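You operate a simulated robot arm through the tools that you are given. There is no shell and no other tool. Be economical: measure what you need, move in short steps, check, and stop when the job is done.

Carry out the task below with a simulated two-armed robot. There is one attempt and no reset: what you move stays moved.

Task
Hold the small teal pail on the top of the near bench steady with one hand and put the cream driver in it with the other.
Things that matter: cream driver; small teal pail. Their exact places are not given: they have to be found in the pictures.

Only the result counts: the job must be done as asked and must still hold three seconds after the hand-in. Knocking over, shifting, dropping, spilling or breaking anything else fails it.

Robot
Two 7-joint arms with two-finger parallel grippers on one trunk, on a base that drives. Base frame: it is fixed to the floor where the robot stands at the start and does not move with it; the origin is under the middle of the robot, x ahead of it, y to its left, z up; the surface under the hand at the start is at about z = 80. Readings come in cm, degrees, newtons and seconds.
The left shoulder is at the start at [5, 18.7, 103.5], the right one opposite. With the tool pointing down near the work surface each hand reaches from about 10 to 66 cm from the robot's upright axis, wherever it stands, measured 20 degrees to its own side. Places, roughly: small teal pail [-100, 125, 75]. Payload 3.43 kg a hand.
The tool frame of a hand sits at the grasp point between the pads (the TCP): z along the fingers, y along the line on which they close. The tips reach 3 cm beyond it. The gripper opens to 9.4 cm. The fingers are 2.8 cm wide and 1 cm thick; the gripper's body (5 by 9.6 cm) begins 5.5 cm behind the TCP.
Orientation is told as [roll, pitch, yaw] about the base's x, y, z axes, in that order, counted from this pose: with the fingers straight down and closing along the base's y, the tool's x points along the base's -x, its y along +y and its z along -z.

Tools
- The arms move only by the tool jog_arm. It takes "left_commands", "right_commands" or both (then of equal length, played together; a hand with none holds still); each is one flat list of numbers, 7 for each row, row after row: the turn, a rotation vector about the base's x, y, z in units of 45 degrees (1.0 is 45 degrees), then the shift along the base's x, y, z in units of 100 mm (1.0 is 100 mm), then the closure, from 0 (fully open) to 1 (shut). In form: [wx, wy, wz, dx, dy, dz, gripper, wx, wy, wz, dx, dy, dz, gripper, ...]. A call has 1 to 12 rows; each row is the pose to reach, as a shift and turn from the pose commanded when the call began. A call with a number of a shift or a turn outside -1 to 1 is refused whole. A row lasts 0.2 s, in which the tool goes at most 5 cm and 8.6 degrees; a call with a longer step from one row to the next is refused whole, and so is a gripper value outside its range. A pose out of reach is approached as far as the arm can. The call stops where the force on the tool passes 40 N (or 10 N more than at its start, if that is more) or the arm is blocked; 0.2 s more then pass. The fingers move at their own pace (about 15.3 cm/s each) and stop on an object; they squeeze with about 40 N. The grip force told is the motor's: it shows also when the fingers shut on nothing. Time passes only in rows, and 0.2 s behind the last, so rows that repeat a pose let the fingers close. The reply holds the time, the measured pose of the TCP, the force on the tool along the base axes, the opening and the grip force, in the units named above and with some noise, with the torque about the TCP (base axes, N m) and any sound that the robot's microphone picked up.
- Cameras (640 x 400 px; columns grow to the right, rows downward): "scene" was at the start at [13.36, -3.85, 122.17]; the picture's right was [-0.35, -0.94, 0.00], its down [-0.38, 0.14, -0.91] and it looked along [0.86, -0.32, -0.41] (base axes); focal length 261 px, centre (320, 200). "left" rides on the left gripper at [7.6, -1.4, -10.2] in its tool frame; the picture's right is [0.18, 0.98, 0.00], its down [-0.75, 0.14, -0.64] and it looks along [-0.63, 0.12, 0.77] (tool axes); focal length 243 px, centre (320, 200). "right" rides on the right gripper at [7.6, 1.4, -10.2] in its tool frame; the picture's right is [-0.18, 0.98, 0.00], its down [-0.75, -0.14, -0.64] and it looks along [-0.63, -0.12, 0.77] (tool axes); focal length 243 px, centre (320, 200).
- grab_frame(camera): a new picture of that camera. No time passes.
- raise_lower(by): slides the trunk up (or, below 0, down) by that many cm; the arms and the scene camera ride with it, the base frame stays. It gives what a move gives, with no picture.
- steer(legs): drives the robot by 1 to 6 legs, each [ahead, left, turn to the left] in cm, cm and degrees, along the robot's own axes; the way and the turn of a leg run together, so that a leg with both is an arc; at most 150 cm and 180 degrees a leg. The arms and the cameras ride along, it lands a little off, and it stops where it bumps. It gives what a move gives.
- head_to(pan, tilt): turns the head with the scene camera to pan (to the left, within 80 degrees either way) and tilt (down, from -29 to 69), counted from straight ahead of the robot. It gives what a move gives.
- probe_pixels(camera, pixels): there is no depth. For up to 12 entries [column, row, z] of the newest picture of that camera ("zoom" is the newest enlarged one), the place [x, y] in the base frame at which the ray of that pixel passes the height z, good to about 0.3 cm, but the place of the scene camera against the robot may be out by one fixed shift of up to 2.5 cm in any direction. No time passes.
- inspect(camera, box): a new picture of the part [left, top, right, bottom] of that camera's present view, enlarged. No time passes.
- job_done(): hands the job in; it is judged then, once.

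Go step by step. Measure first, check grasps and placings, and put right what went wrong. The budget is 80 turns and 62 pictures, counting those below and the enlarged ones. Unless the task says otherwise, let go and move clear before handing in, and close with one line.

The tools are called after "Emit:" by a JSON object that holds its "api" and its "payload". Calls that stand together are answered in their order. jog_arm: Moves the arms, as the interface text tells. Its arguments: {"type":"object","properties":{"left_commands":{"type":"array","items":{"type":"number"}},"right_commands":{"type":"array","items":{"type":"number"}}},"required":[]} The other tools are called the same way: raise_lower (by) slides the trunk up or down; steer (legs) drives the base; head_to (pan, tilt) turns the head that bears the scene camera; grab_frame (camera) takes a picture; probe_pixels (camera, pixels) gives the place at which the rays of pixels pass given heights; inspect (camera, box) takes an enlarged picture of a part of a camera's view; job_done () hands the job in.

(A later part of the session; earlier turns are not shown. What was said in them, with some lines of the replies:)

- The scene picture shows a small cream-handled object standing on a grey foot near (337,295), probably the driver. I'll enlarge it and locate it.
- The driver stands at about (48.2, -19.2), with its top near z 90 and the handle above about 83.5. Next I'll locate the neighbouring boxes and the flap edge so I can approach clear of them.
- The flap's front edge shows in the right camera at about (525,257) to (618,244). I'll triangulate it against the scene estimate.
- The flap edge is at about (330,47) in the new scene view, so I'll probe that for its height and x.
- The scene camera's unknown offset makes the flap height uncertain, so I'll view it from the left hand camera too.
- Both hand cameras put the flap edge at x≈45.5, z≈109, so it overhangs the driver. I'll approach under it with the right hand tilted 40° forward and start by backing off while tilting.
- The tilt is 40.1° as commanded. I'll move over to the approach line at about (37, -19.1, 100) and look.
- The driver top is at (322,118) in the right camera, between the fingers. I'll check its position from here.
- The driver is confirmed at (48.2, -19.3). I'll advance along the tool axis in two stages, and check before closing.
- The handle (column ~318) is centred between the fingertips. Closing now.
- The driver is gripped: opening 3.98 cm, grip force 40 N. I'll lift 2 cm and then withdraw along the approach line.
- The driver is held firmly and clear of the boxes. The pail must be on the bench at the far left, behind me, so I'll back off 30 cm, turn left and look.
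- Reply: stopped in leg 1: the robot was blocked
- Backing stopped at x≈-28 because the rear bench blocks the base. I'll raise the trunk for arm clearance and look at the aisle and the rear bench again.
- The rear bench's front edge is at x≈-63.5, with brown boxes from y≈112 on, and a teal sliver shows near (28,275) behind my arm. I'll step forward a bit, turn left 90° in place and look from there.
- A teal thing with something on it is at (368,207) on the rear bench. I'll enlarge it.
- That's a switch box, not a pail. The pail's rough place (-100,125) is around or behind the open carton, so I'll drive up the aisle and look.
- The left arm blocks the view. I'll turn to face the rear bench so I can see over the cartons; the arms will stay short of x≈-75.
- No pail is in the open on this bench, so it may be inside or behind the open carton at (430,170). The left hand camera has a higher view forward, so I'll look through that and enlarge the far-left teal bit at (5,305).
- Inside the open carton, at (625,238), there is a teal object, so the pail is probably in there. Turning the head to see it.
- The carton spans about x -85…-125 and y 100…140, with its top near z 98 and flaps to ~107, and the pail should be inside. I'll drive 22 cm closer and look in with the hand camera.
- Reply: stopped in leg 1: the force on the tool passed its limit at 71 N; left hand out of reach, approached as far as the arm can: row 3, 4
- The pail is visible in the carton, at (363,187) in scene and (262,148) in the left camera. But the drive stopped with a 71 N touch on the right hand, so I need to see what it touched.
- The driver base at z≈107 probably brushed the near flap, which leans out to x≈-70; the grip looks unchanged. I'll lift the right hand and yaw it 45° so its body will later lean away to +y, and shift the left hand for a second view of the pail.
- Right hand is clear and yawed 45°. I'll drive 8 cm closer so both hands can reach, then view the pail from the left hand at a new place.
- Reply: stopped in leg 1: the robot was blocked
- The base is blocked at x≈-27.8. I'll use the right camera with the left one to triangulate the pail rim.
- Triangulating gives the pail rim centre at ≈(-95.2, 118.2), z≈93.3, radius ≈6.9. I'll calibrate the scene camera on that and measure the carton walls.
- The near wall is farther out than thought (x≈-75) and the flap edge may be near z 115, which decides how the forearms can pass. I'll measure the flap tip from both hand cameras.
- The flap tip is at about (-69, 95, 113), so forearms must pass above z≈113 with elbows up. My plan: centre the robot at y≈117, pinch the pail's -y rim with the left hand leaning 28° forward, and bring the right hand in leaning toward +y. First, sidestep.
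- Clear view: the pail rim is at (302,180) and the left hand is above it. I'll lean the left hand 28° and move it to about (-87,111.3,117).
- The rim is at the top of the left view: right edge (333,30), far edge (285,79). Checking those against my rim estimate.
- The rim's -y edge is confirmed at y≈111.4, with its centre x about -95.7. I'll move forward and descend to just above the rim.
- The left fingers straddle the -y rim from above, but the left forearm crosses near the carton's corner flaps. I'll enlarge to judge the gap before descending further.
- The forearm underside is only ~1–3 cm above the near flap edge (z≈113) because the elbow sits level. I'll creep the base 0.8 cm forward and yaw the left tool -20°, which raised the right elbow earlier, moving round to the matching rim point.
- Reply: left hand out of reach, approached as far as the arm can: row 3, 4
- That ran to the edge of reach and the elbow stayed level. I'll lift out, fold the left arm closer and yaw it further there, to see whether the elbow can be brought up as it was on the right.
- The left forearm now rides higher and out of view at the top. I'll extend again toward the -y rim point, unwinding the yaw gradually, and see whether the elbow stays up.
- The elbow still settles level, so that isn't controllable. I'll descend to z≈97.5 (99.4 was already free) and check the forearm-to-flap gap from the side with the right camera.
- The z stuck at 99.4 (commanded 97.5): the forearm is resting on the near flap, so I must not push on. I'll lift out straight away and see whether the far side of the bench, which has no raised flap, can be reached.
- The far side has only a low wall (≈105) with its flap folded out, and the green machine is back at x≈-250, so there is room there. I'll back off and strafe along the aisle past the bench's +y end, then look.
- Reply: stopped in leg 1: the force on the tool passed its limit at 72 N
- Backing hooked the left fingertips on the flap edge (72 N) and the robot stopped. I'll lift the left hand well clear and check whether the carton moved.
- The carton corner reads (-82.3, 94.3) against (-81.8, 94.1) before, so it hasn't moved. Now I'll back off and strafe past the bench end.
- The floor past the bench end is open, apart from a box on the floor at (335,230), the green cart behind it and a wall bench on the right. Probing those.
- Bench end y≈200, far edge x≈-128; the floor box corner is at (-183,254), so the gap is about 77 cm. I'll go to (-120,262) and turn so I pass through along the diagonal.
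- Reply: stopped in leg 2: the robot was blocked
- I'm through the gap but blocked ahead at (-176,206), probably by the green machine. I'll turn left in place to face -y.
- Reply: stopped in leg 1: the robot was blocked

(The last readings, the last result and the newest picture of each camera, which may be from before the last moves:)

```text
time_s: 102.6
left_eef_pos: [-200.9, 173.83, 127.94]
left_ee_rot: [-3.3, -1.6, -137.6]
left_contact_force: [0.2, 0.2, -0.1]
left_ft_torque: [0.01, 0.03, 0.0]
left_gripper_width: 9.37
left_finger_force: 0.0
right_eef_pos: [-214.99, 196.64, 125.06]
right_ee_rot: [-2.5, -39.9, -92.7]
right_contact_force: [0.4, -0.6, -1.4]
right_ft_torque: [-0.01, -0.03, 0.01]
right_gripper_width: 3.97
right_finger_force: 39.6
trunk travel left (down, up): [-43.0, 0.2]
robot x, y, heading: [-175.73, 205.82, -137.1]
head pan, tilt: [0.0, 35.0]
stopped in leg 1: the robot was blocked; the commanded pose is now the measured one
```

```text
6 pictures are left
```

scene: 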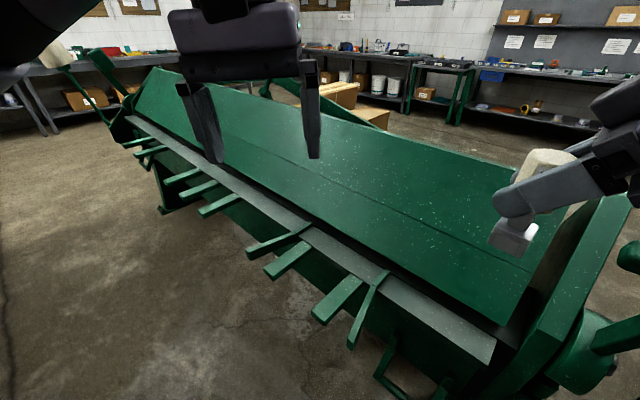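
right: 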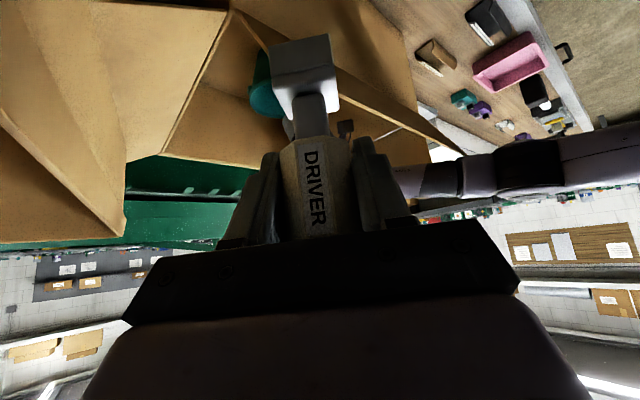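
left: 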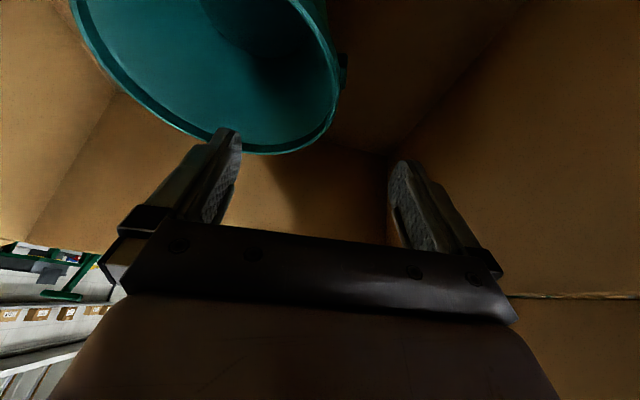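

Emit:
{"api": "steer", "payload": {"legs": [[0, 0, 15]]}}

```text
time_s: 103.4
left_eef_pos: [-200.56, 173.79, 127.99]
left_ee_rot: [-3.4, -1.5, -136.8]
left_contact_force: [-0.4, 0.7, 0.0]
left_ft_torque: [-0.04, 0.01, 0.02]
left_gripper_width: 9.41
left_finger_force: 0.1
right_eef_pos: [-215.26, 196.52, 125.13]
right_ee_rot: [-2.6, -39.7, -92.7]
right_contact_force: [-0.3, 0.1, -0.7]
right_ft_torque: [-0.02, -0.04, -0.02]
right_gripper_width: 3.98
right_finger_force: 39.9
trunk travel left (down, up): [-43.0, 0.2]
robot x, y, heading: [-176.17, 206.16, -136.2]
head pan, tilt: [0.0, 35.0]
stopped in leg 1: the robot was blocked; the commanded pose is now the measured one
```

Still blocked both ways, and the right hand pose has shifted about 2°, so the right arm is probably touching something. I'll look that way.

Emit:
{"api": "head_to", "payload": {"pan": -60, "tilt": 40}}

Emit:
{"api": "grab_frame", "payload": {"camera": "scene"}}

```text
time_s: 104.7
left_eef_pos: [-200.42, 173.83, 128.19]
left_ee_rot: [-3.3, -1.5, -136.8]
left_contact_force: [-0.5, -0.1, -0.2]
left_ft_torque: [-0.01, -0.01, 0.0]
left_gripper_width: 9.41
left_finger_force: 0.0
right_eef_pos: [-215.23, 196.7, 125.11]
right_ee_rot: [-2.5, -39.9, -92.6]
right_contact_force: [0.4, 0.1, -0.5]
right_ft_torque: [0.04, -0.02, -0.01]
right_gripper_width: 4.01
right_finger_force: 40.3
trunk travel left (down, up): [-43.0, 0.2]
robot x, y, heading: [-175.89, 205.88, -136.2]
head pan, tilt: [-60.0, 40.0]
```

```text
5 pictures are left
```

scene: 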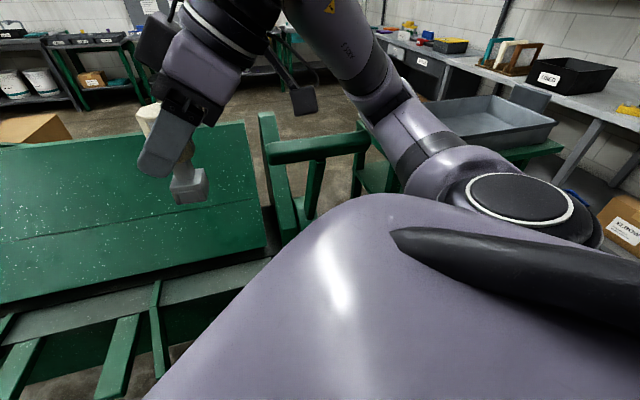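

The right arm and base are close to the green cart and its grey tray (480,130). I'll try a small sidestep left, away from it.

Emit:
{"api": "steer", "payload": {"legs": [[0, 4, 0]]}}

```text
time_s: 105.5
left_eef_pos: [-200.27, 173.14, 127.92]
left_ee_rot: [-3.3, -1.5, -137.0]
left_contact_force: [-0.2, -0.6, 0.3]
left_ft_torque: [0.02, 0.0, 0.0]
left_gripper_width: 9.4
left_finger_force: 0.1
right_eef_pos: [-215.27, 196.4, 125.04]
right_ee_rot: [-2.5, -39.7, -93.6]
right_contact_force: [0.6, -0.8, -1.1]
right_ft_torque: [0.03, 0.0, 0.02]
right_gripper_width: 4.01
right_finger_force: 39.9
trunk travel left (down, up): [-43.0, 0.2]
robot x, y, heading: [-175.18, 205.11, -136.3]
head pan, tilt: [-60.0, 40.0]
stopped in leg 1: the robot was blocked; the commanded pose is now the measured one
```

Moves are blocked in every direction, while the right hand's pose is off by 1 cm and 2° and the left's is not, so the right elbow is likely against the cart or tray. I'll move the right hand up and inward to draw the elbow in.

Emit:
{"api": "jog_arm", "payload": {"right_commands": [0, 0, 0, 0, 0, 0.3, 1, 0, 0, 0, 0.1, -0.15, 0.6, 1, 0, 0, 0, 0.2, -0.35, 0.8, 1, 0, 0, -0.15, 0.3, -0.5, 0.8, 1, 0, 0, -0.3, 0.4, -0.6, 0.8, 1, 0, 0, -0.45, 0.4, -0.6, 0.8, 1, 0, 0, -0.6, 0.4, -0.6, 0.8, 1, 0, 0, -0.6, 0.4, -0.6, 0.8, 1]}}

Emit:
{"api": "steer", "payload": {"legs": [[-2, 0, 0]]}}

```text
time_s: 107.3
left_eef_pos: [-200.5, 173.03, 127.94]
left_ee_rot: [-3.4, -1.2, -136.8]
left_contact_force: [0.5, -0.8, 0.4]
left_ft_torque: [-0.03, -0.01, 0.01]
left_gripper_width: 9.4
left_finger_force: 0.1
right_eef_pos: [-211.35, 189.84, 132.9]
right_ee_rot: [-2.2, -39.6, -120.6]
right_contact_force: [-0.4, 0.5, -2.1]
right_ft_torque: [0.01, -0.03, -0.01]
right_gripper_width: 4.0
right_finger_force: 40.4
trunk travel left (down, up): [-43.0, 0.2]
robot x, y, heading: [-175.48, 205.12, -136.2]
head pan, tilt: [-60.0, 40.0]
```

```text
time_s: 108.1
left_eef_pos: [-198.86, 174.25, 127.92]
left_ee_rot: [-3.3, -1.3, -136.9]
left_contact_force: [1.4, 1.2, -0.2]
left_ft_torque: [-0.01, 0.04, 0.0]
left_gripper_width: 9.41
left_finger_force: 0.2
right_eef_pos: [-209.83, 191.2, 132.96]
right_ee_rot: [-2.4, -39.6, -120.4]
right_contact_force: [-0.2, 0.1, -1.1]
right_ft_torque: [-0.01, 0.01, 0.04]
right_gripper_width: 4.0
right_finger_force: 39.7
trunk travel left (down, up): [-43.0, 0.2]
robot x, y, heading: [-173.93, 206.7, -136.5]
head pan, tilt: [-60.0, 40.0]
```

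Freed: it was the right arm. Now I'll turn left to face -y.

Emit:
{"api": "steer", "payload": {"legs": [[0, 0, 46]]}}

```text
time_s: 110.6
left_eef_pos: [-167.31, 166.0, 127.98]
left_ee_rot: [-3.3, -1.1, -89.8]
left_contact_force: [-0.6, 0.0, 0.6]
left_ft_torque: [0.03, 0.03, -0.01]
left_gripper_width: 9.43
left_finger_force: 0.1
right_eef_pos: [-187.13, 169.59, 132.9]
right_ee_rot: [-2.3, -39.5, -73.3]
right_contact_force: [0.4, -0.5, -2.1]
right_ft_torque: [-0.02, 0.01, 0.0]
right_gripper_width: 4.0
right_finger_force: 40.0
trunk travel left (down, up): [-43.0, 0.2]
robot x, y, heading: [-174.07, 206.75, -89.4]
head pan, tilt: [-60.0, 40.0]
```

Emit:
{"api": "steer", "payload": {"legs": [[87, 0, 0], [0, 0, 89]]}}

Emit:
{"api": "head_to", "payload": {"pan": 0, "tilt": 42}}

Emit:
{"api": "grab_frame", "payload": {"camera": "scene"}}

```text
time_s: 119.0
left_eef_pos: [-131.97, 124.72, 127.81]
left_ee_rot: [-3.4, -1.2, -0.9]
left_contact_force: [0.7, -0.2, -1.2]
left_ft_torque: [0.0, -0.03, -0.02]
left_gripper_width: 9.41
left_finger_force: 0.1
right_eef_pos: [-135.82, 104.95, 132.99]
right_ee_rot: [-2.4, -39.5, 15.5]
right_contact_force: [-0.5, 0.6, -1.5]
right_ft_torque: [-0.01, -0.02, -0.01]
right_gripper_width: 4.01
right_finger_force: 39.7
trunk travel left (down, up): [-43.0, 0.2]
robot x, y, heading: [-172.59, 119.12, -0.5]
head pan, tilt: [-60.0, 40.0]
```

```text
time_s: 120.3
left_eef_pos: [-132.06, 124.64, 127.84]
left_ee_rot: [-3.3, -1.3, -1.0]
left_contact_force: [0.6, 0.4, 0.0]
left_ft_torque: [-0.02, -0.01, 0.01]
left_gripper_width: 9.4
left_finger_force: 0.0
right_eef_pos: [-135.78, 104.9, 132.83]
right_ee_rot: [-2.3, -39.4, 15.5]
right_contact_force: [0.1, -0.5, -1.5]
right_ft_torque: [-0.01, 0.0, -0.05]
right_gripper_width: 4.0
right_finger_force: 39.6
trunk travel left (down, up): [-43.0, 0.2]
robot x, y, heading: [-172.96, 119.29, -0.3]
head pan, tilt: [0.0, 42.0]
```

```text
4 pictures are left
```

scene: 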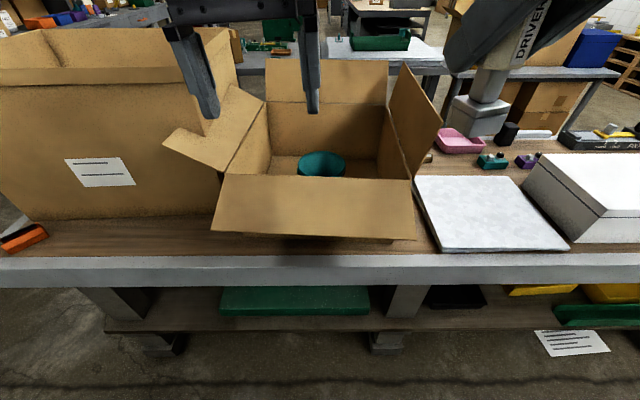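

This side is good: the far flap droops outward below the wall top, and the pail is at (322,165). I'll drive in until close and lower the trunk 4 cm.

Emit:
{"api": "steer", "payload": {"legs": [[10, 0, 0]]}}

Emit:
{"api": "raise_lower", "payload": {"by": -4}}

```text
time_s: 121.5
left_eef_pos: [-121.71, 124.49, 127.93]
left_ee_rot: [-3.3, -1.1, -1.3]
left_contact_force: [-0.1, -0.6, 0.5]
left_ft_torque: [-0.01, 0.05, 0.02]
left_gripper_width: 9.4
left_finger_force: 0.2
right_eef_pos: [-125.83, 104.73, 132.8]
right_ee_rot: [-2.4, -39.6, 15.4]
right_contact_force: [1.0, 0.3, -2.1]
right_ft_torque: [-0.01, -0.03, 0.0]
right_gripper_width: 3.99
right_finger_force: 40.1
trunk travel left (down, up): [-43.0, 0.2]
robot x, y, heading: [-162.66, 118.84, -0.7]
head pan, tilt: [0.0, 42.0]
```

```text
time_s: 122.3
left_eef_pos: [-121.89, 124.61, 123.88]
left_ee_rot: [-3.3, -1.2, -1.3]
left_contact_force: [0.4, 0.0, 0.3]
left_ft_torque: [0.01, 0.0, 0.0]
left_gripper_width: 9.4
left_finger_force: 0.1
right_eef_pos: [-125.9, 104.77, 128.76]
right_ee_rot: [-2.3, -39.5, 15.4]
right_contact_force: [1.0, -0.1, -1.6]
right_ft_torque: [-0.01, 0.01, 0.01]
right_gripper_width: 3.99
right_finger_force: 39.9
trunk travel left (down, up): [-39.0, 4.2]
robot x, y, heading: [-162.61, 118.89, -0.9]
head pan, tilt: [0.0, 42.0]
```

Not blocked yet. I'll creep 3 cm further, then lean the left hand and bring it over the +y rim for a check picture.

Emit:
{"api": "steer", "payload": {"legs": [[3, 0, 0]]}}

Emit:
{"api": "jog_arm", "payload": {"left_commands": [0.02, -0.14, 0, 0.15, 0, 0, 0, 0.04, -0.28, 0, 0.35, 0, -0.1, 0, 0.06, -0.42, 0.02, 0.55, 0.02, -0.2, 0, 0.07, -0.56, 0.02, 0.75, 0.04, -0.3, 0, 0.07, -0.68, 0.02, 0.95, 0.05, -0.4, 0, 0.07, -0.68, 0.02, 0.95, 0.05, -0.4, 0]}}

Emit:
{"api": "jog_arm", "payload": {"left_commands": [0, 0, 0, 0.3, 0, -0.3, 0, 0, 0, 0, 0.6, 0, -0.6, 0, 0, 0, 0, 0.75, 0, -0.95, 0, 0, 0, 0, 0.75, 0, -0.95, 0]}}

Emit:
{"api": "grab_frame", "payload": {"camera": "left"}}

```text
time_s: 123.2
left_eef_pos: [-118.81, 124.53, 123.87]
left_ee_rot: [-3.2, -1.1, -1.2]
left_contact_force: [0.5, 0.2, 0.0]
left_ft_torque: [-0.01, 0.01, 0.02]
left_gripper_width: 9.39
left_finger_force: 0.2
right_eef_pos: [-122.75, 104.66, 128.91]
right_ee_rot: [-2.3, -39.5, 15.3]
right_contact_force: [1.3, 0.9, -1.0]
right_ft_torque: [-0.01, 0.02, 0.01]
right_gripper_width: 3.99
right_finger_force: 39.7
trunk travel left (down, up): [-39.0, 4.2]
robot x, y, heading: [-159.35, 119.09, -0.3]
head pan, tilt: [0.0, 42.0]
```

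```text
time_s: 124.6
left_eef_pos: [-109.29, 125.1, 119.97]
left_ee_rot: [0.8, -31.8, -1.5]
left_contact_force: [-0.1, -0.5, -0.6]
left_ft_torque: [0.01, 0.03, -0.02]
left_gripper_width: 9.42
left_finger_force: 0.1
right_eef_pos: [-122.97, 104.7, 128.83]
right_ee_rot: [-2.3, -39.5, 15.3]
right_contact_force: [0.5, 1.2, -0.6]
right_ft_torque: [-0.01, -0.02, 0.03]
right_gripper_width: 3.98
right_finger_force: 40.1
trunk travel left (down, up): [-39.0, 4.2]
robot x, y, heading: [-159.52, 119.4, -0.5]
head pan, tilt: [0.0, 42.0]
```

```text
time_s: 125.6
left_eef_pos: [-101.48, 124.87, 110.35]
left_ee_rot: [0.8, -31.8, -1.4]
left_contact_force: [-0.6, 0.1, 0.1]
left_ft_torque: [0.02, -0.01, 0.01]
left_gripper_width: 9.4
left_finger_force: 0.2
right_eef_pos: [-122.88, 104.72, 128.75]
right_ee_rot: [-2.3, -39.6, 15.3]
right_contact_force: [-0.2, 0.4, -2.2]
right_ft_torque: [0.01, 0.0, -0.01]
right_gripper_width: 3.99
right_finger_force: 39.8
trunk travel left (down, up): [-39.0, 4.2]
robot x, y, heading: [-159.53, 118.69, -0.9]
head pan, tilt: [0.0, 42.0]
```

```text
3 pictures are left
```

left: 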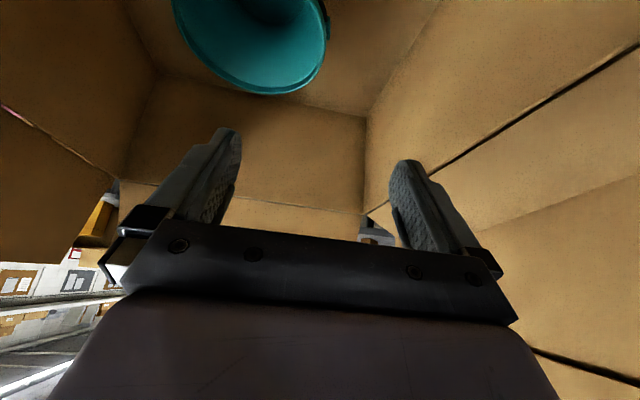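

The pail rim is in view: +y edge (327,35), far point (268,95). Measuring.

Emit:
{"api": "probe_pixels", "payload": {"camera": "left", "pixels": [[327, 30, 93.3], [327, 45, 93.3], [268, 95, 93.3], [172, 12, 93.3], [325, 15, 93.3], [268, 95, 92]]}}

```text
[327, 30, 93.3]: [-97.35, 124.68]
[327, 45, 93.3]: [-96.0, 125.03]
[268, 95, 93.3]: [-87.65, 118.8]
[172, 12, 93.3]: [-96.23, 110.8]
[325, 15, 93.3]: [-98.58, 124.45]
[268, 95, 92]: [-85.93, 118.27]
```

Consistent with centre (-95.2, 118.1) and +y rim at y≈125.0. Descending the left hand to straddle the rim.

Emit:
{"api": "jog_arm", "payload": {"left_commands": [0, 0, 0.02, 0.3, 0.01, -0.3, 0, 0, 0, 0.03, 0.6, 0.01, -0.6, 0, 0, 0, 0.03, 0.6, 0.01, -1.0, 0, 0, 0, 0.03, 0.6, 0.01, -1.0, 0]}}

Emit:
{"api": "jog_arm", "payload": {"left_commands": [0, 0, 0, 0, 0, -0.3, 0, 0, 0, 0, 0, 0, -0.55, 0, 0, 0, 0, 0, 0, -0.75, 0, 0, 0, 0, 0, 0, -0.75, 0]}}

Emit:
{"api": "grab_frame", "payload": {"camera": "left"}}

```text
time_s: 126.6
left_eef_pos: [-95.86, 124.8, 100.66]
left_ee_rot: [0.7, -31.8, -0.1]
left_contact_force: [-0.5, -0.6, -0.2]
left_ft_torque: [-0.01, -0.03, -0.03]
left_gripper_width: 9.42
left_finger_force: 0.1
right_eef_pos: [-122.92, 104.62, 128.87]
right_ee_rot: [-2.3, -39.6, 15.3]
right_contact_force: [0.4, 0.4, -0.9]
right_ft_torque: [-0.02, -0.02, -0.02]
right_gripper_width: 3.99
right_finger_force: 40.2
trunk travel left (down, up): [-39.0, 4.2]
robot x, y, heading: [-159.57, 118.98, -0.6]
head pan, tilt: [0.0, 42.0]
```

```text
time_s: 127.6
left_eef_pos: [-95.99, 124.76, 92.94]
left_ee_rot: [0.6, -31.8, -0.1]
left_contact_force: [-0.4, 0.5, -0.8]
left_ft_torque: [-0.01, 0.02, -0.01]
left_gripper_width: 9.41
left_finger_force: 0.0
right_eef_pos: [-122.84, 104.65, 128.85]
right_ee_rot: [-2.3, -39.5, 15.3]
right_contact_force: [0.2, -0.8, -0.7]
right_ft_torque: [0.0, 0.0, 0.0]
right_gripper_width: 3.98
right_finger_force: 39.7
trunk travel left (down, up): [-39.0, 4.2]
robot x, y, heading: [-159.62, 118.96, -0.9]
head pan, tilt: [0.0, 42.0]
```

```text
2 pictures are left
```

left: 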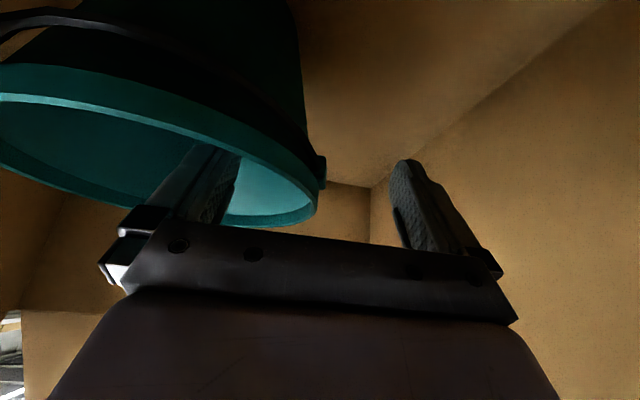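

The inner finger (215,185) is inside the pail, the outer (420,210) outside, and the wall is between them. Closing gently on the rim.

Emit:
{"api": "jog_arm", "payload": {"left_commands": [0, 0, 0, 0, 0, 0, 0.3, 0, 0, 0, 0, 0, 0, 0.6, 0, 0, 0, 0, 0, 0, 0.9, 0, 0, 0, 0, 0, 0, 1, 0, 0, 0, 0, 0, 0, 1]}}

```text
time_s: 128.8
left_eef_pos: [-96.05, 124.72, 93.05]
left_ee_rot: [0.6, -31.8, 0.0]
left_contact_force: [1.2, -2.6, 5.8]
left_ft_torque: [-0.9, -0.23, 0.17]
left_gripper_width: 1.33
left_finger_force: 40.0
right_eef_pos: [-123.0, 104.62, 128.87]
right_ee_rot: [-2.2, -39.6, 15.3]
right_contact_force: [-0.6, 0.6, -1.6]
right_ft_torque: [-0.02, 0.02, 0.06]
right_gripper_width: 3.99
right_finger_force: 40.0
trunk travel left (down, up): [-39.0, 4.2]
robot x, y, heading: [-159.53, 118.88, -0.6]
head pan, tilt: [0.0, 42.0]
```

The rim is gripped (1.33 cm, 40 N). Now I'll bring the right hand over, yawing it 30° more so its body leans away to -y.

Emit:
{"api": "jog_arm", "payload": {"right_commands": [0, 0, 0.13, 0.2, 0.05, 0, 1, 0, 0, 0.26, 0.4, 0.15, 0, 1, 0, 0, 0.39, 0.6, 0.25, 0, 1, 0, 0, 0.52, 0.8, 0.35, 0, 1, 0, 0, 0.65, 1.0, 0.45, 0, 1, 0, 0, 0.667, 1.0, 0.5, 0, 1]}}

Emit:
{"api": "jog_arm", "payload": {"right_commands": [0, 0, 0, 0.3, 0.1, -0.2, 1, 0, 0, 0, 0.6, 0.2, -0.5, 1, 0, 0, 0, 0.9, 0.35, -0.75, 1, 0, 0, 0, 1.0, 0.4, -0.9, 1, 0, 0, 0, 1.0, 0.4, -0.9, 1]}}

```text
time_s: 130.2
left_eef_pos: [-96.05, 124.8, 93.11]
left_ee_rot: [0.6, -31.8, -0.1]
left_contact_force: [0.2, -0.1, 10.1]
left_ft_torque: [-1.15, -0.07, 0.02]
left_gripper_width: 1.33
left_finger_force: 40.1
right_eef_pos: [-112.81, 109.78, 128.73]
right_ee_rot: [-2.5, -39.6, 45.4]
right_contact_force: [0.7, 0.0, -1.5]
right_ft_torque: [-0.01, 0.0, 0.0]
right_gripper_width: 4.02
right_finger_force: 39.8
trunk travel left (down, up): [-39.0, 4.2]
robot x, y, heading: [-159.31, 118.85, -0.8]
head pan, tilt: [0.0, 42.0]
```

```text
time_s: 131.4
left_eef_pos: [-96.16, 124.84, 92.92]
left_ee_rot: [0.6, -31.8, -0.1]
left_contact_force: [-0.6, 1.8, 10.4]
left_ft_torque: [-1.04, -0.02, -0.05]
left_gripper_width: 1.34
left_finger_force: 40.4
right_eef_pos: [-103.0, 113.82, 120.18]
right_ee_rot: [-2.4, -39.6, 45.4]
right_contact_force: [-0.8, 0.4, -2.1]
right_ft_torque: [0.0, 0.02, 0.01]
right_gripper_width: 3.98
right_finger_force: 39.8
trunk travel left (down, up): [-39.0, 4.2]
robot x, y, heading: [-159.6, 118.99, -0.8]
head pan, tilt: [0.0, 42.0]
```

The left hold reads steady. Next, the right hand goes to above the pail's -y half with the driver bottom near the rim, then a check picture.

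Emit:
{"api": "jog_arm", "payload": {"right_commands": [0, 0, 0, 0.3, 0.1, -0.2, 1, 0, 0, 0, 0.6, 0.2, -0.45, 1, 0, 0, 0, 0.75, 0.22, -0.7, 1, 0, 0, 0, 0.75, 0.22, -0.95, 1, 0, 0, 0, 0.75, 0.22, -0.95, 1]}}

Emit:
{"api": "jog_arm", "payload": {"right_commands": [0, 0, 0, 0, 0, -0.3, 1, 0, 0, 0, 0, 0, -0.6, 1, 0, 0, 0, 0, 0, -0.8, 1, 0, 0, 0, 0, 0, -0.8, 1]}}

Emit:
{"api": "inspect", "payload": {"camera": "scene", "box": [200, 60, 440, 220]}}

```text
time_s: 132.6
left_eef_pos: [-96.03, 124.81, 93.08]
left_ee_rot: [0.7, -31.8, -0.1]
left_contact_force: [0.1, 0.5, 10.3]
left_ft_torque: [-0.97, -0.02, 0.0]
left_gripper_width: 1.35
left_finger_force: 40.2
right_eef_pos: [-98.65, 115.22, 116.89]
right_ee_rot: [-2.4, -39.6, 45.3]
right_contact_force: [0.1, 0.1, -1.1]
right_ft_torque: [0.02, -0.02, 0.0]
right_gripper_width: 3.97
right_finger_force: 40.0
right hand out of reach, approached as far as the arm can: row 2, 3, 4, 5
trunk travel left (down, up): [-39.0, 4.2]
robot x, y, heading: [-159.38, 119.14, -0.3]
head pan, tilt: [0.0, 42.0]
```

```text
time_s: 133.6
left_eef_pos: [-96.08, 124.82, 92.97]
left_ee_rot: [0.6, -31.9, 0.0]
left_contact_force: [0.2, 1.5, 9.7]
left_ft_torque: [-0.98, 0.02, 0.02]
left_gripper_width: 1.36
left_finger_force: 39.9
right_eef_pos: [-98.64, 115.41, 109.21]
right_ee_rot: [-2.4, -39.6, 45.4]
right_contact_force: [-0.2, 0.0, -1.5]
right_ft_torque: [-0.04, 0.01, -0.01]
right_gripper_width: 3.98
right_finger_force: 39.9
trunk travel left (down, up): [-39.0, 4.2]
robot x, y, heading: [-159.32, 118.57, -0.8]
head pan, tilt: [0.0, 42.0]
```

```text
2.50 times, centred on (320, 140) of scene
```

zoom: 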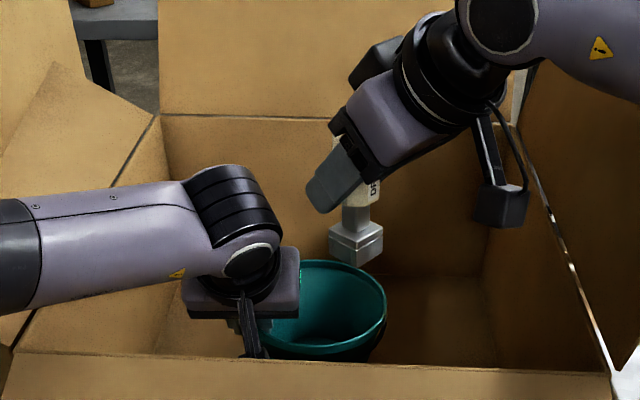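

The right hand fell 3 cm short in x (TCP -98.6, 115.4), so the driver isn't yet centred enough over the pail. I'll unwind the right yaw by 20° and push +x to about -96.

Emit:
{"api": "jog_arm", "payload": {"right_commands": [0, 0, -0.15, 0.05, 0, 0, 1, 0, 0, -0.3, 0.12, 0.02, 0, 1, 0, 0, -0.44, 0.2, 0.04, 0, 1, 0, 0, -0.44, 0.28, 0.05, 0, 1, 0, 0, -0.44, 0.28, 0.05, 0, 1]}}

```text
time_s: 134.8
left_eef_pos: [-96.09, 124.82, 92.98]
left_ee_rot: [0.6, -31.8, -0.1]
left_contact_force: [0.0, 1.4, 10.7]
left_ft_torque: [-1.05, 0.01, -0.03]
left_gripper_width: 1.36
left_finger_force: 40.0
right_eef_pos: [-95.87, 116.03, 108.98]
right_ee_rot: [-2.3, -39.5, 25.6]
right_contact_force: [0.0, -0.2, -0.7]
right_ft_torque: [0.02, 0.0, -0.01]
right_gripper_width: 3.95
right_finger_force: 39.9
trunk travel left (down, up): [-39.0, 4.2]
robot x, y, heading: [-159.56, 118.61, -0.6]
head pan, tilt: [0.0, 42.0]
```

Now at (-95.9,116.0), inside the opening. I'll lower the driver into the pail while watching forces and tracking.

Emit:
{"api": "jog_arm", "payload": {"right_commands": [0, 0, 0, 0, 0, -0.25, 1, 0, 0, 0, 0, 0, -0.5, 1, 0, 0, 0, 0, 0, -0.75, 1, 0, 0, 0, 0, 0, -0.95, 1, 0, 0, 0, 0, 0, -0.95, 1]}}

```text
time_s: 136.0
left_eef_pos: [-97.01, 125.16, 93.6]
left_ee_rot: [0.2, -32.4, 0.1]
left_contact_force: [-0.8, -0.1, 2.8]
left_ft_torque: [-0.54, 0.17, -0.11]
left_gripper_width: 1.2
left_finger_force: 40.3
right_eef_pos: [-96.77, 116.95, 100.72]
right_ee_rot: [-3.4, -40.6, 26.8]
right_contact_force: [0.3, 0.5, -0.2]
right_ft_torque: [-0.03, 0.02, -0.01]
right_gripper_width: 4.0
right_finger_force: 39.9
trunk travel left (down, up): [-39.0, 4.2]
robot x, y, heading: [-159.54, 118.87, -0.6]
head pan, tilt: [0.0, 42.0]
```

The descent stalled at z 100.7 (99.5 commanded) and both hands shifted slightly. The right camera housing is probably resting on the far carton wall. I'll lift, shift +x 2 cm and yaw back 10° so the housing clears.

Emit:
{"api": "jog_arm", "payload": {"right_commands": [0, 0, 0, 0, 0, 0.3, 1, 0, 0, 0, 0, 0, 0.5, 1, 0, 0, 0.12, 0.12, 0, 0.5, 1, 0, 0, 0.24, 0.22, 0, 0.5, 1, 0, 0, 0.24, 0.22, 0, 0.5, 1]}}

```text
time_s: 137.2
left_eef_pos: [-96.56, 124.64, 93.34]
left_ee_rot: [0.6, -32.0, -0.3]
left_contact_force: [0.8, -1.5, 1.6]
left_ft_torque: [-0.34, -0.03, 0.06]
left_gripper_width: 1.3
left_finger_force: 39.7
right_eef_pos: [-93.65, 115.64, 105.39]
right_ee_rot: [-3.0, -40.5, 36.5]
right_contact_force: [-0.5, -1.0, -1.4]
right_ft_torque: [0.0, 0.0, 0.0]
right_gripper_width: 3.98
right_finger_force: 40.1
trunk travel left (down, up): [-39.0, 4.2]
robot x, y, heading: [-159.48, 118.72, -0.9]
head pan, tilt: [0.0, 42.0]
```

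It's reachable at (-93.7,115.6) with yaw 36.5°. Descending again in small steps.

Emit:
{"api": "jog_arm", "payload": {"right_commands": [0, 0, 0, 0, 0.02, -0.2, 1, 0, 0, 0, 0, 0.04, -0.4, 1, 0, 0, 0, 0, 0.05, -0.55, 1, 0, 0, 0, 0, 0.05, -0.7, 1, 0, 0, 0, 0, 0.05, -0.7, 1]}}

```text
time_s: 138.6
left_eef_pos: [-97.26, 125.92, 93.95]
left_ee_rot: [-0.1, -32.6, 0.6]
left_contact_force: [-20.6, 19.6, 13.1]
left_ft_torque: [-3.29, -1.13, -1.82]
left_gripper_width: 1.14
left_finger_force: 40.2
right_eef_pos: [-95.42, 118.86, 99.62]
right_ee_rot: [-4.7, -40.7, 39.7]
right_contact_force: [16.5, -21.3, -5.8]
right_ft_torque: [0.75, 0.48, 0.73]
right_gripper_width: 4.01
right_finger_force: 39.8
trunk travel left (down, up): [-39.0, 4.2]
robot x, y, heading: [-159.95, 119.26, -0.5]
head pan, tilt: [0.0, 42.0]
stopped in row 5 (right hand): the arm was blocked; the commanded pose is now the measured one
```

The two hands are now pressing each other (right 16/-21 N, left -21/20 N), because the right forearm was pushed +y by the standing -y flap. I'll lift off, move back -y, and unwind the yaw so the right forearm runs straight back, away from that flap.

Emit:
{"api": "jog_arm", "payload": {"right_commands": [0, 0, 0, 0.05, -0.15, 0.2, 1, 0, 0, 0, 0.15, -0.35, 0.5, 1, 0, 0, -0.15, 0.15, -0.4, 0.6, 1, 0, 0, -0.3, 0.15, -0.42, 0.6, 1, 0, 0, -0.45, 0.15, -0.42, 0.6, 1, 0, 0, -0.6, 0.15, -0.42, 0.6, 1, 0, 0, -0.75, 0.15, -0.42, 0.6, 1, 0, 0, -0.8, 0.15, -0.42, 0.6, 1]}}

```text
time_s: 140.4
left_eef_pos: [-96.21, 124.84, 92.97]
left_ee_rot: [0.6, -31.8, -0.1]
left_contact_force: [2.2, -2.0, 8.8]
left_ft_torque: [-1.13, -0.52, 0.19]
left_gripper_width: 1.32
left_finger_force: 40.1
right_eef_pos: [-92.54, 113.61, 104.47]
right_ee_rot: [-2.7, -40.3, 1.9]
right_contact_force: [-0.2, 0.2, -1.6]
right_ft_torque: [-0.01, 0.0, -0.03]
right_gripper_width: 3.95
right_finger_force: 39.1
trunk travel left (down, up): [-39.0, 4.2]
robot x, y, heading: [-159.46, 118.54, -0.5]
head pan, tilt: [0.0, 42.0]
```

The left hand is back on its hold at (-96.2,124.8). The right is at (-92.5,113.6,104.5), free of contact, so I'll move to (-94.5,114.6) and descend.

Emit:
{"api": "jog_arm", "payload": {"right_commands": [0, 0, 0, -0.1, 0.05, 0, 1, 0, 0, 0, -0.2, 0.1, -0.1, 1, 0, 0, 0, -0.2, 0.1, -0.3, 1, 0, 0, 0, -0.2, 0.1, -0.45, 1, 0, 0, 0, -0.2, 0.1, -0.6, 1, 0, 0, 0, -0.2, 0.1, -0.6, 1]}}

```text
time_s: 141.8
left_eef_pos: [-96.33, 124.99, 93.07]
left_ee_rot: [0.6, -31.8, -0.1]
left_contact_force: [8.8, -12.9, 3.6]
left_ft_torque: [-0.05, 0.01, 0.59]
left_gripper_width: 1.35
left_finger_force: 39.8
right_eef_pos: [-94.75, 115.11, 98.63]
right_ee_rot: [-2.2, -40.5, 2.1]
right_contact_force: [-9.0, 18.5, 16.1]
right_ft_torque: [1.03, 0.35, 0.13]
right_gripper_width: 3.98
right_finger_force: 40.0
trunk travel left (down, up): [-39.0, 4.2]
robot x, y, heading: [-159.85, 118.95, -0.6]
head pan, tilt: [0.0, 42.0]
```

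The right hand feels a push of +18 N in y and +16 N in z, so the driver base is touching the -y wall or rim. I'll use the last picture to see how it sits.

Emit:
{"api": "inspect", "payload": {"camera": "scene", "box": [230, 90, 410, 210]}}

```text
3.33 times, centred on (320, 150) of scene
```

zoom: 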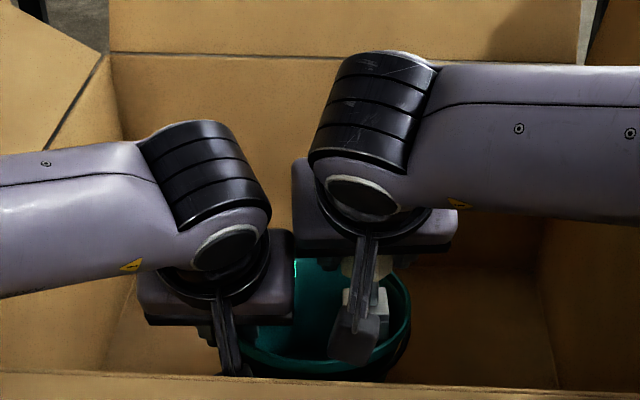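

The driver is within the pail outline but hard against its -y side (block's right edge ~395 vs rim 410). I'll lift 2.5 cm, shift 0.8 cm toward +y with a slight yaw, and lower again.

Emit:
{"api": "jog_arm", "payload": {"right_commands": [0, 0, 0, 0, 0, 0.25, 1, 0, 0, 0.1, -0.03, 0.04, 0.25, 1, 0, 0, 0.22, -0.05, 0.09, 0.25, 1, 0, 0, 0.22, -0.05, 0.09, 0.1, 1, 0, 0, 0.22, -0.05, 0.09, 0, 1, 0, 0, 0.22, -0.05, 0.09, -0.1, 1, 0, 0, 0.22, -0.05, 0.09, -0.1, 1]}}

```text
time_s: 143.4
left_eef_pos: [-96.32, 125.09, 92.93]
left_ee_rot: [0.8, -31.9, 0.0]
left_contact_force: [2.3, -0.3, 5.5]
left_ft_torque: [-0.72, -0.26, 0.24]
left_gripper_width: 1.33
left_finger_force: 41.1
right_eef_pos: [-95.11, 115.63, 97.67]
right_ee_rot: [-2.8, -40.2, 12.0]
right_contact_force: [-0.5, 0.5, -1.0]
right_ft_torque: [0.01, 0.0, 0.02]
right_gripper_width: 3.98
right_finger_force: 39.9
trunk travel left (down, up): [-39.0, 4.2]
robot x, y, heading: [-159.27, 118.88, -0.4]
head pan, tilt: [0.0, 42.0]
```

It's free of contact now, with the driver about 3 cm below the rim. I'll lower a bit further.

Emit:
{"api": "jog_arm", "payload": {"right_commands": [0, 0, 0, 0, 0.02, -0.1, 1, 0, 0, 0, 0, 0.03, -0.2, 1, 0, 0, 0, 0, 0.03, -0.3, 1, 0, 0, 0, 0, 0.03, -0.3, 1]}}

```text
time_s: 144.0
left_eef_pos: [-96.2, 125.12, 93.0]
left_ee_rot: [0.3, -31.8, 0.7]
left_contact_force: [-0.5, 3.0, 6.1]
left_ft_torque: [-1.53, 0.06, -0.13]
left_gripper_width: 1.36
left_finger_force: 40.3
right_eef_pos: [-94.87, 115.94, 96.27]
right_ee_rot: [-2.2, -41.3, 11.3]
right_contact_force: [-5.7, -3.2, 7.8]
right_ft_torque: [0.58, 0.28, 0.09]
right_gripper_width: 3.97
right_finger_force: 40.0
trunk travel left (down, up): [-39.0, 4.2]
robot x, y, heading: [-159.39, 118.73, -0.7]
head pan, tilt: [0.0, 42.0]
stopped in row 3 (right hand): the force on the tool passed its limit at 47 N (the readings are from after the stop); the commanded pose is now the measured one
```

It touched something at z 96.3, with the driver about 4.5 cm inside the pail. I'll ease up slightly and release by opening just enough.

Emit:
{"api": "jog_arm", "payload": {"right_commands": [0, 0, 0, 0, 0, 0.05, 1, 0, 0, 0, 0, 0, 0.05, 0.5, 0, 0, 0, 0, 0, 0.05, 0.38, 0, 0, 0, 0, 0, 0.05, 0.35, 0, 0, 0, 0, 0, 0.05, 0.35, 0, 0, 0, 0, 0, 0.05, 0.35]}}

```text
time_s: 145.4
left_eef_pos: [-96.11, 125.02, 93.03]
left_ee_rot: [0.1, -31.8, 0.6]
left_contact_force: [-8.2, 5.2, 20.7]
left_ft_torque: [-4.31, -0.71, -1.54]
left_gripper_width: 1.31
left_finger_force: 39.8
right_eef_pos: [-95.02, 115.9, 96.3]
right_ee_rot: [-2.3, -40.9, 11.6]
right_contact_force: [5.6, -5.9, -17.2]
right_ft_torque: [2.0, 0.6, 0.97]
right_gripper_width: 4.34
right_finger_force: 0.0
trunk travel left (down, up): [-39.0, 4.2]
robot x, y, heading: [-159.63, 118.8, -0.5]
head pan, tilt: [0.0, 42.0]
```

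The fingers are loose (4.34 cm, 0 N), but one is held from opening by the left gripper's body. I'll shift 0.7 cm to -y so it can open fully, then check.

Emit:
{"api": "jog_arm", "payload": {"right_commands": [0, 0, 0, 0, -0.04, 0, 0.5, 0, 0, 0, 0, -0.08, 0, 0.45, 0, 0, 0, 0, -0.08, 0, 0.35, 0, 0, 0, 0, -0.08, 0, 0.35, 0, 0, 0, 0, -0.08, 0, 0.35]}}

```text
time_s: 146.6
left_eef_pos: [-96.27, 125.06, 93.03]
left_ee_rot: [0.2, -31.7, 0.4]
left_contact_force: [10.3, -16.1, 11.8]
left_ft_torque: [-0.24, 0.11, 0.61]
left_gripper_width: 1.36
left_finger_force: 40.3
right_eef_pos: [-95.09, 115.99, 96.73]
right_ee_rot: [-2.0, -41.3, 12.3]
right_contact_force: [-10.6, 21.7, 2.8]
right_ft_torque: [0.52, 0.22, 0.16]
right_gripper_width: 4.78
right_finger_force: 0.1
trunk travel left (down, up): [-39.0, 4.2]
robot x, y, heading: [-159.77, 119.05, -0.8]
head pan, tilt: [0.0, 42.0]
```

The -y finger is now against the pail's inner wall, so the opening is limited to 4.8 cm, which is wider than the 4.0 cm handle; the driver should have dropped. I'll relieve the side load and lift straight up gently.

Emit:
{"api": "jog_arm", "payload": {"right_commands": [0, 0, 0, 0, -0.01, 0, 0.49, 0, 0, 0, 0, -0.01, 0.1, 0.49, 0, 0, 0, 0, -0.01, 0.25, 0.47, 0, 0, 0, 0, -0.03, 0.4, 0.4, 0, 0, 0, 0, -0.05, 0.55, 0.3, 0, 0, 0, 0, -0.05, 0.55, 0.2, 0, 0, 0, 0, -0.05, 0.55, 0.2]}}

```text
time_s: 148.2
left_eef_pos: [-96.27, 125.33, 92.97]
left_ee_rot: [0.7, -31.7, 0.5]
left_contact_force: [-4.9, 5.8, 19.7]
left_ft_torque: [-1.24, 0.08, -0.3]
left_gripper_width: 1.35
left_finger_force: 40.1
right_eef_pos: [-94.81, 114.53, 102.33]
right_ee_rot: [-2.4, -41.2, 11.5]
right_contact_force: [0.1, 0.2, 0.9]
right_ft_torque: [0.01, 0.01, 0.01]
right_gripper_width: 7.5
right_finger_force: 0.1
trunk travel left (down, up): [-39.0, 4.2]
robot x, y, heading: [-159.44, 119.08, -0.4]
head pan, tilt: [0.0, 42.0]
5 turns are left
```

The right hand is open (7.5 cm), load-free and above the rim, so the driver stayed in the pail. I'll withdraw the right hand upward, then open the left and lift it straight out.

Emit:
{"api": "jog_arm", "payload": {"right_commands": [0, 0, 0, 0, -0.02, 0.3, 0.2, 0, 0, 0, -0.1, -0.05, 0.6, 0.2, 0, 0, 0, -0.3, -0.1, 0.9, 0.2, 0, 0, 0, -0.6, -0.15, 1.0, 0.2, 0, 0, 0, -0.95, -0.2, 1.0, 0.2]}}

Emit:
{"api": "jog_arm", "payload": {"left_commands": [0, 0, 0, 0, 0, 0, 0.8, 0, 0, 0, 0, 0, 0, 0.6, 0, 0, 0, 0, 0, 0, 0.4, 0, 0, 0, 0, 0, 0, 0.2, 0, 0, 0, 0, 0, 0, 0.2, 0, 0, 0, 0, 0, 0, 0.2]}}

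```text
time_s: 149.4
left_eef_pos: [-96.1, 125.21, 92.91]
left_ee_rot: [0.5, -31.8, 0.4]
left_contact_force: [-1.4, 7.1, 19.9]
left_ft_torque: [-1.2, -0.1, -0.06]
left_gripper_width: 1.33
left_finger_force: 39.9
right_eef_pos: [-104.55, 112.62, 112.3]
right_ee_rot: [-2.4, -41.2, 11.5]
right_contact_force: [-1.0, -0.5, -1.0]
right_ft_torque: [0.01, -0.03, 0.0]
right_gripper_width: 7.5
right_finger_force: 0.1
trunk travel left (down, up): [-39.0, 4.2]
robot x, y, heading: [-159.67, 119.03, -0.4]
head pan, tilt: [0.0, 42.0]
```

```text
time_s: 150.8
left_eef_pos: [-96.13, 125.08, 92.71]
left_ee_rot: [0.7, -31.5, 0.3]
left_contact_force: [0.4, 0.1, 0.7]
left_ft_torque: [0.01, -0.01, 0.02]
left_gripper_width: 7.51
left_finger_force: 0.0
right_eef_pos: [-104.36, 112.67, 111.97]
right_ee_rot: [-2.3, -41.0, 11.4]
right_contact_force: [0.2, 1.1, 0.3]
right_ft_torque: [0.02, 0.0, 0.02]
right_gripper_width: 7.51
right_finger_force: 0.1
trunk travel left (down, up): [-39.0, 4.2]
robot x, y, heading: [-159.25, 118.68, -0.5]
head pan, tilt: [0.0, 42.0]
4 turns are left
```

The left hand is open (7.5 cm) with no load. I'll lift it straight up out of the carton, then draw both hands back clear.

Emit:
{"api": "jog_arm", "payload": {"left_commands": [0, 0, 0, 0, 0, 0.2, 0.2, 0, 0, 0, 0, 0, 0.4, 0.2, 0, 0, 0, 0, 0, 0.7, 0.2, 0, 0, 0, 0, 0, 1.0, 0.2, 0, 0, 0, 0, 0, 1.0, 0.2]}}

Emit:
{"api": "jog_arm", "payload": {"left_commands": [0, 0, 0, 0, 0, 0.4, 0.2, 0, 0, 0, -0.2, 0, 0.8, 0.2, 0, 0, 0, -0.5, 0, 1.0, 0.2, 0, 0, 0, -0.9, 0, 1.0, 0.2], "right_commands": [0, 0, 0, 0, 0, 0.3, 0.2, 0, 0, 0, -0.2, 0, 0.6, 0.2, 0, 0, 0, -0.4, 0, 0.8, 0.2, 0, 0, 0, -0.5, 0, 0.8, 0.2]}}

```text
time_s: 152.0
left_eef_pos: [-96.03, 124.87, 102.53]
left_ee_rot: [0.7, -31.4, 0.4]
left_contact_force: [-0.5, 0.1, -0.7]
left_ft_torque: [-0.02, 0.01, 0.0]
left_gripper_width: 7.52
left_finger_force: 0.0
right_eef_pos: [-104.4, 112.71, 112.02]
right_ee_rot: [-2.3, -41.0, 11.5]
right_contact_force: [0.4, 0.5, -0.7]
right_ft_torque: [-0.01, -0.02, 0.03]
right_gripper_width: 7.53
right_finger_force: 0.0
trunk travel left (down, up): [-39.0, 4.2]
robot x, y, heading: [-159.8, 119.09, -1.0]
head pan, tilt: [0.0, 42.0]
```

```text
time_s: 153.0
left_eef_pos: [-105.31, 125.22, 112.52]
left_ee_rot: [0.6, -31.6, 0.4]
left_contact_force: [0.1, -0.4, -0.3]
left_ft_torque: [-0.01, 0.01, 0.03]
left_gripper_width: 7.51
left_finger_force: 0.1
right_eef_pos: [-109.2, 112.61, 119.92]
right_ee_rot: [-2.3, -41.1, 11.5]
right_contact_force: [0.0, -0.1, -0.1]
right_ft_torque: [0.02, 0.03, -0.02]
right_gripper_width: 7.52
right_finger_force: 0.0
trunk travel left (down, up): [-39.0, 4.2]
robot x, y, heading: [-159.77, 118.66, -0.4]
head pan, tilt: [0.0, 42.0]
3 turns are left
```

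Both hands are open, unloaded and clear of the pail and carton, so I'm handing in.

Emit:
{"api": "job_done", "payload": {}}

```text
The job is handed in.
```

I released the cream driver inside the teal pail with the right hand while the left held its rim, then drew both hands clear and handed in. I had no pictures left to see it in the pail, so that rests on the hand readings alone. Along the way the robot bumped the carton's flaps at up to 72 N and snagged its right arm near the green cart. A mid-job check showed the carton unmoved, but nothing was rechecked after the later contacts.
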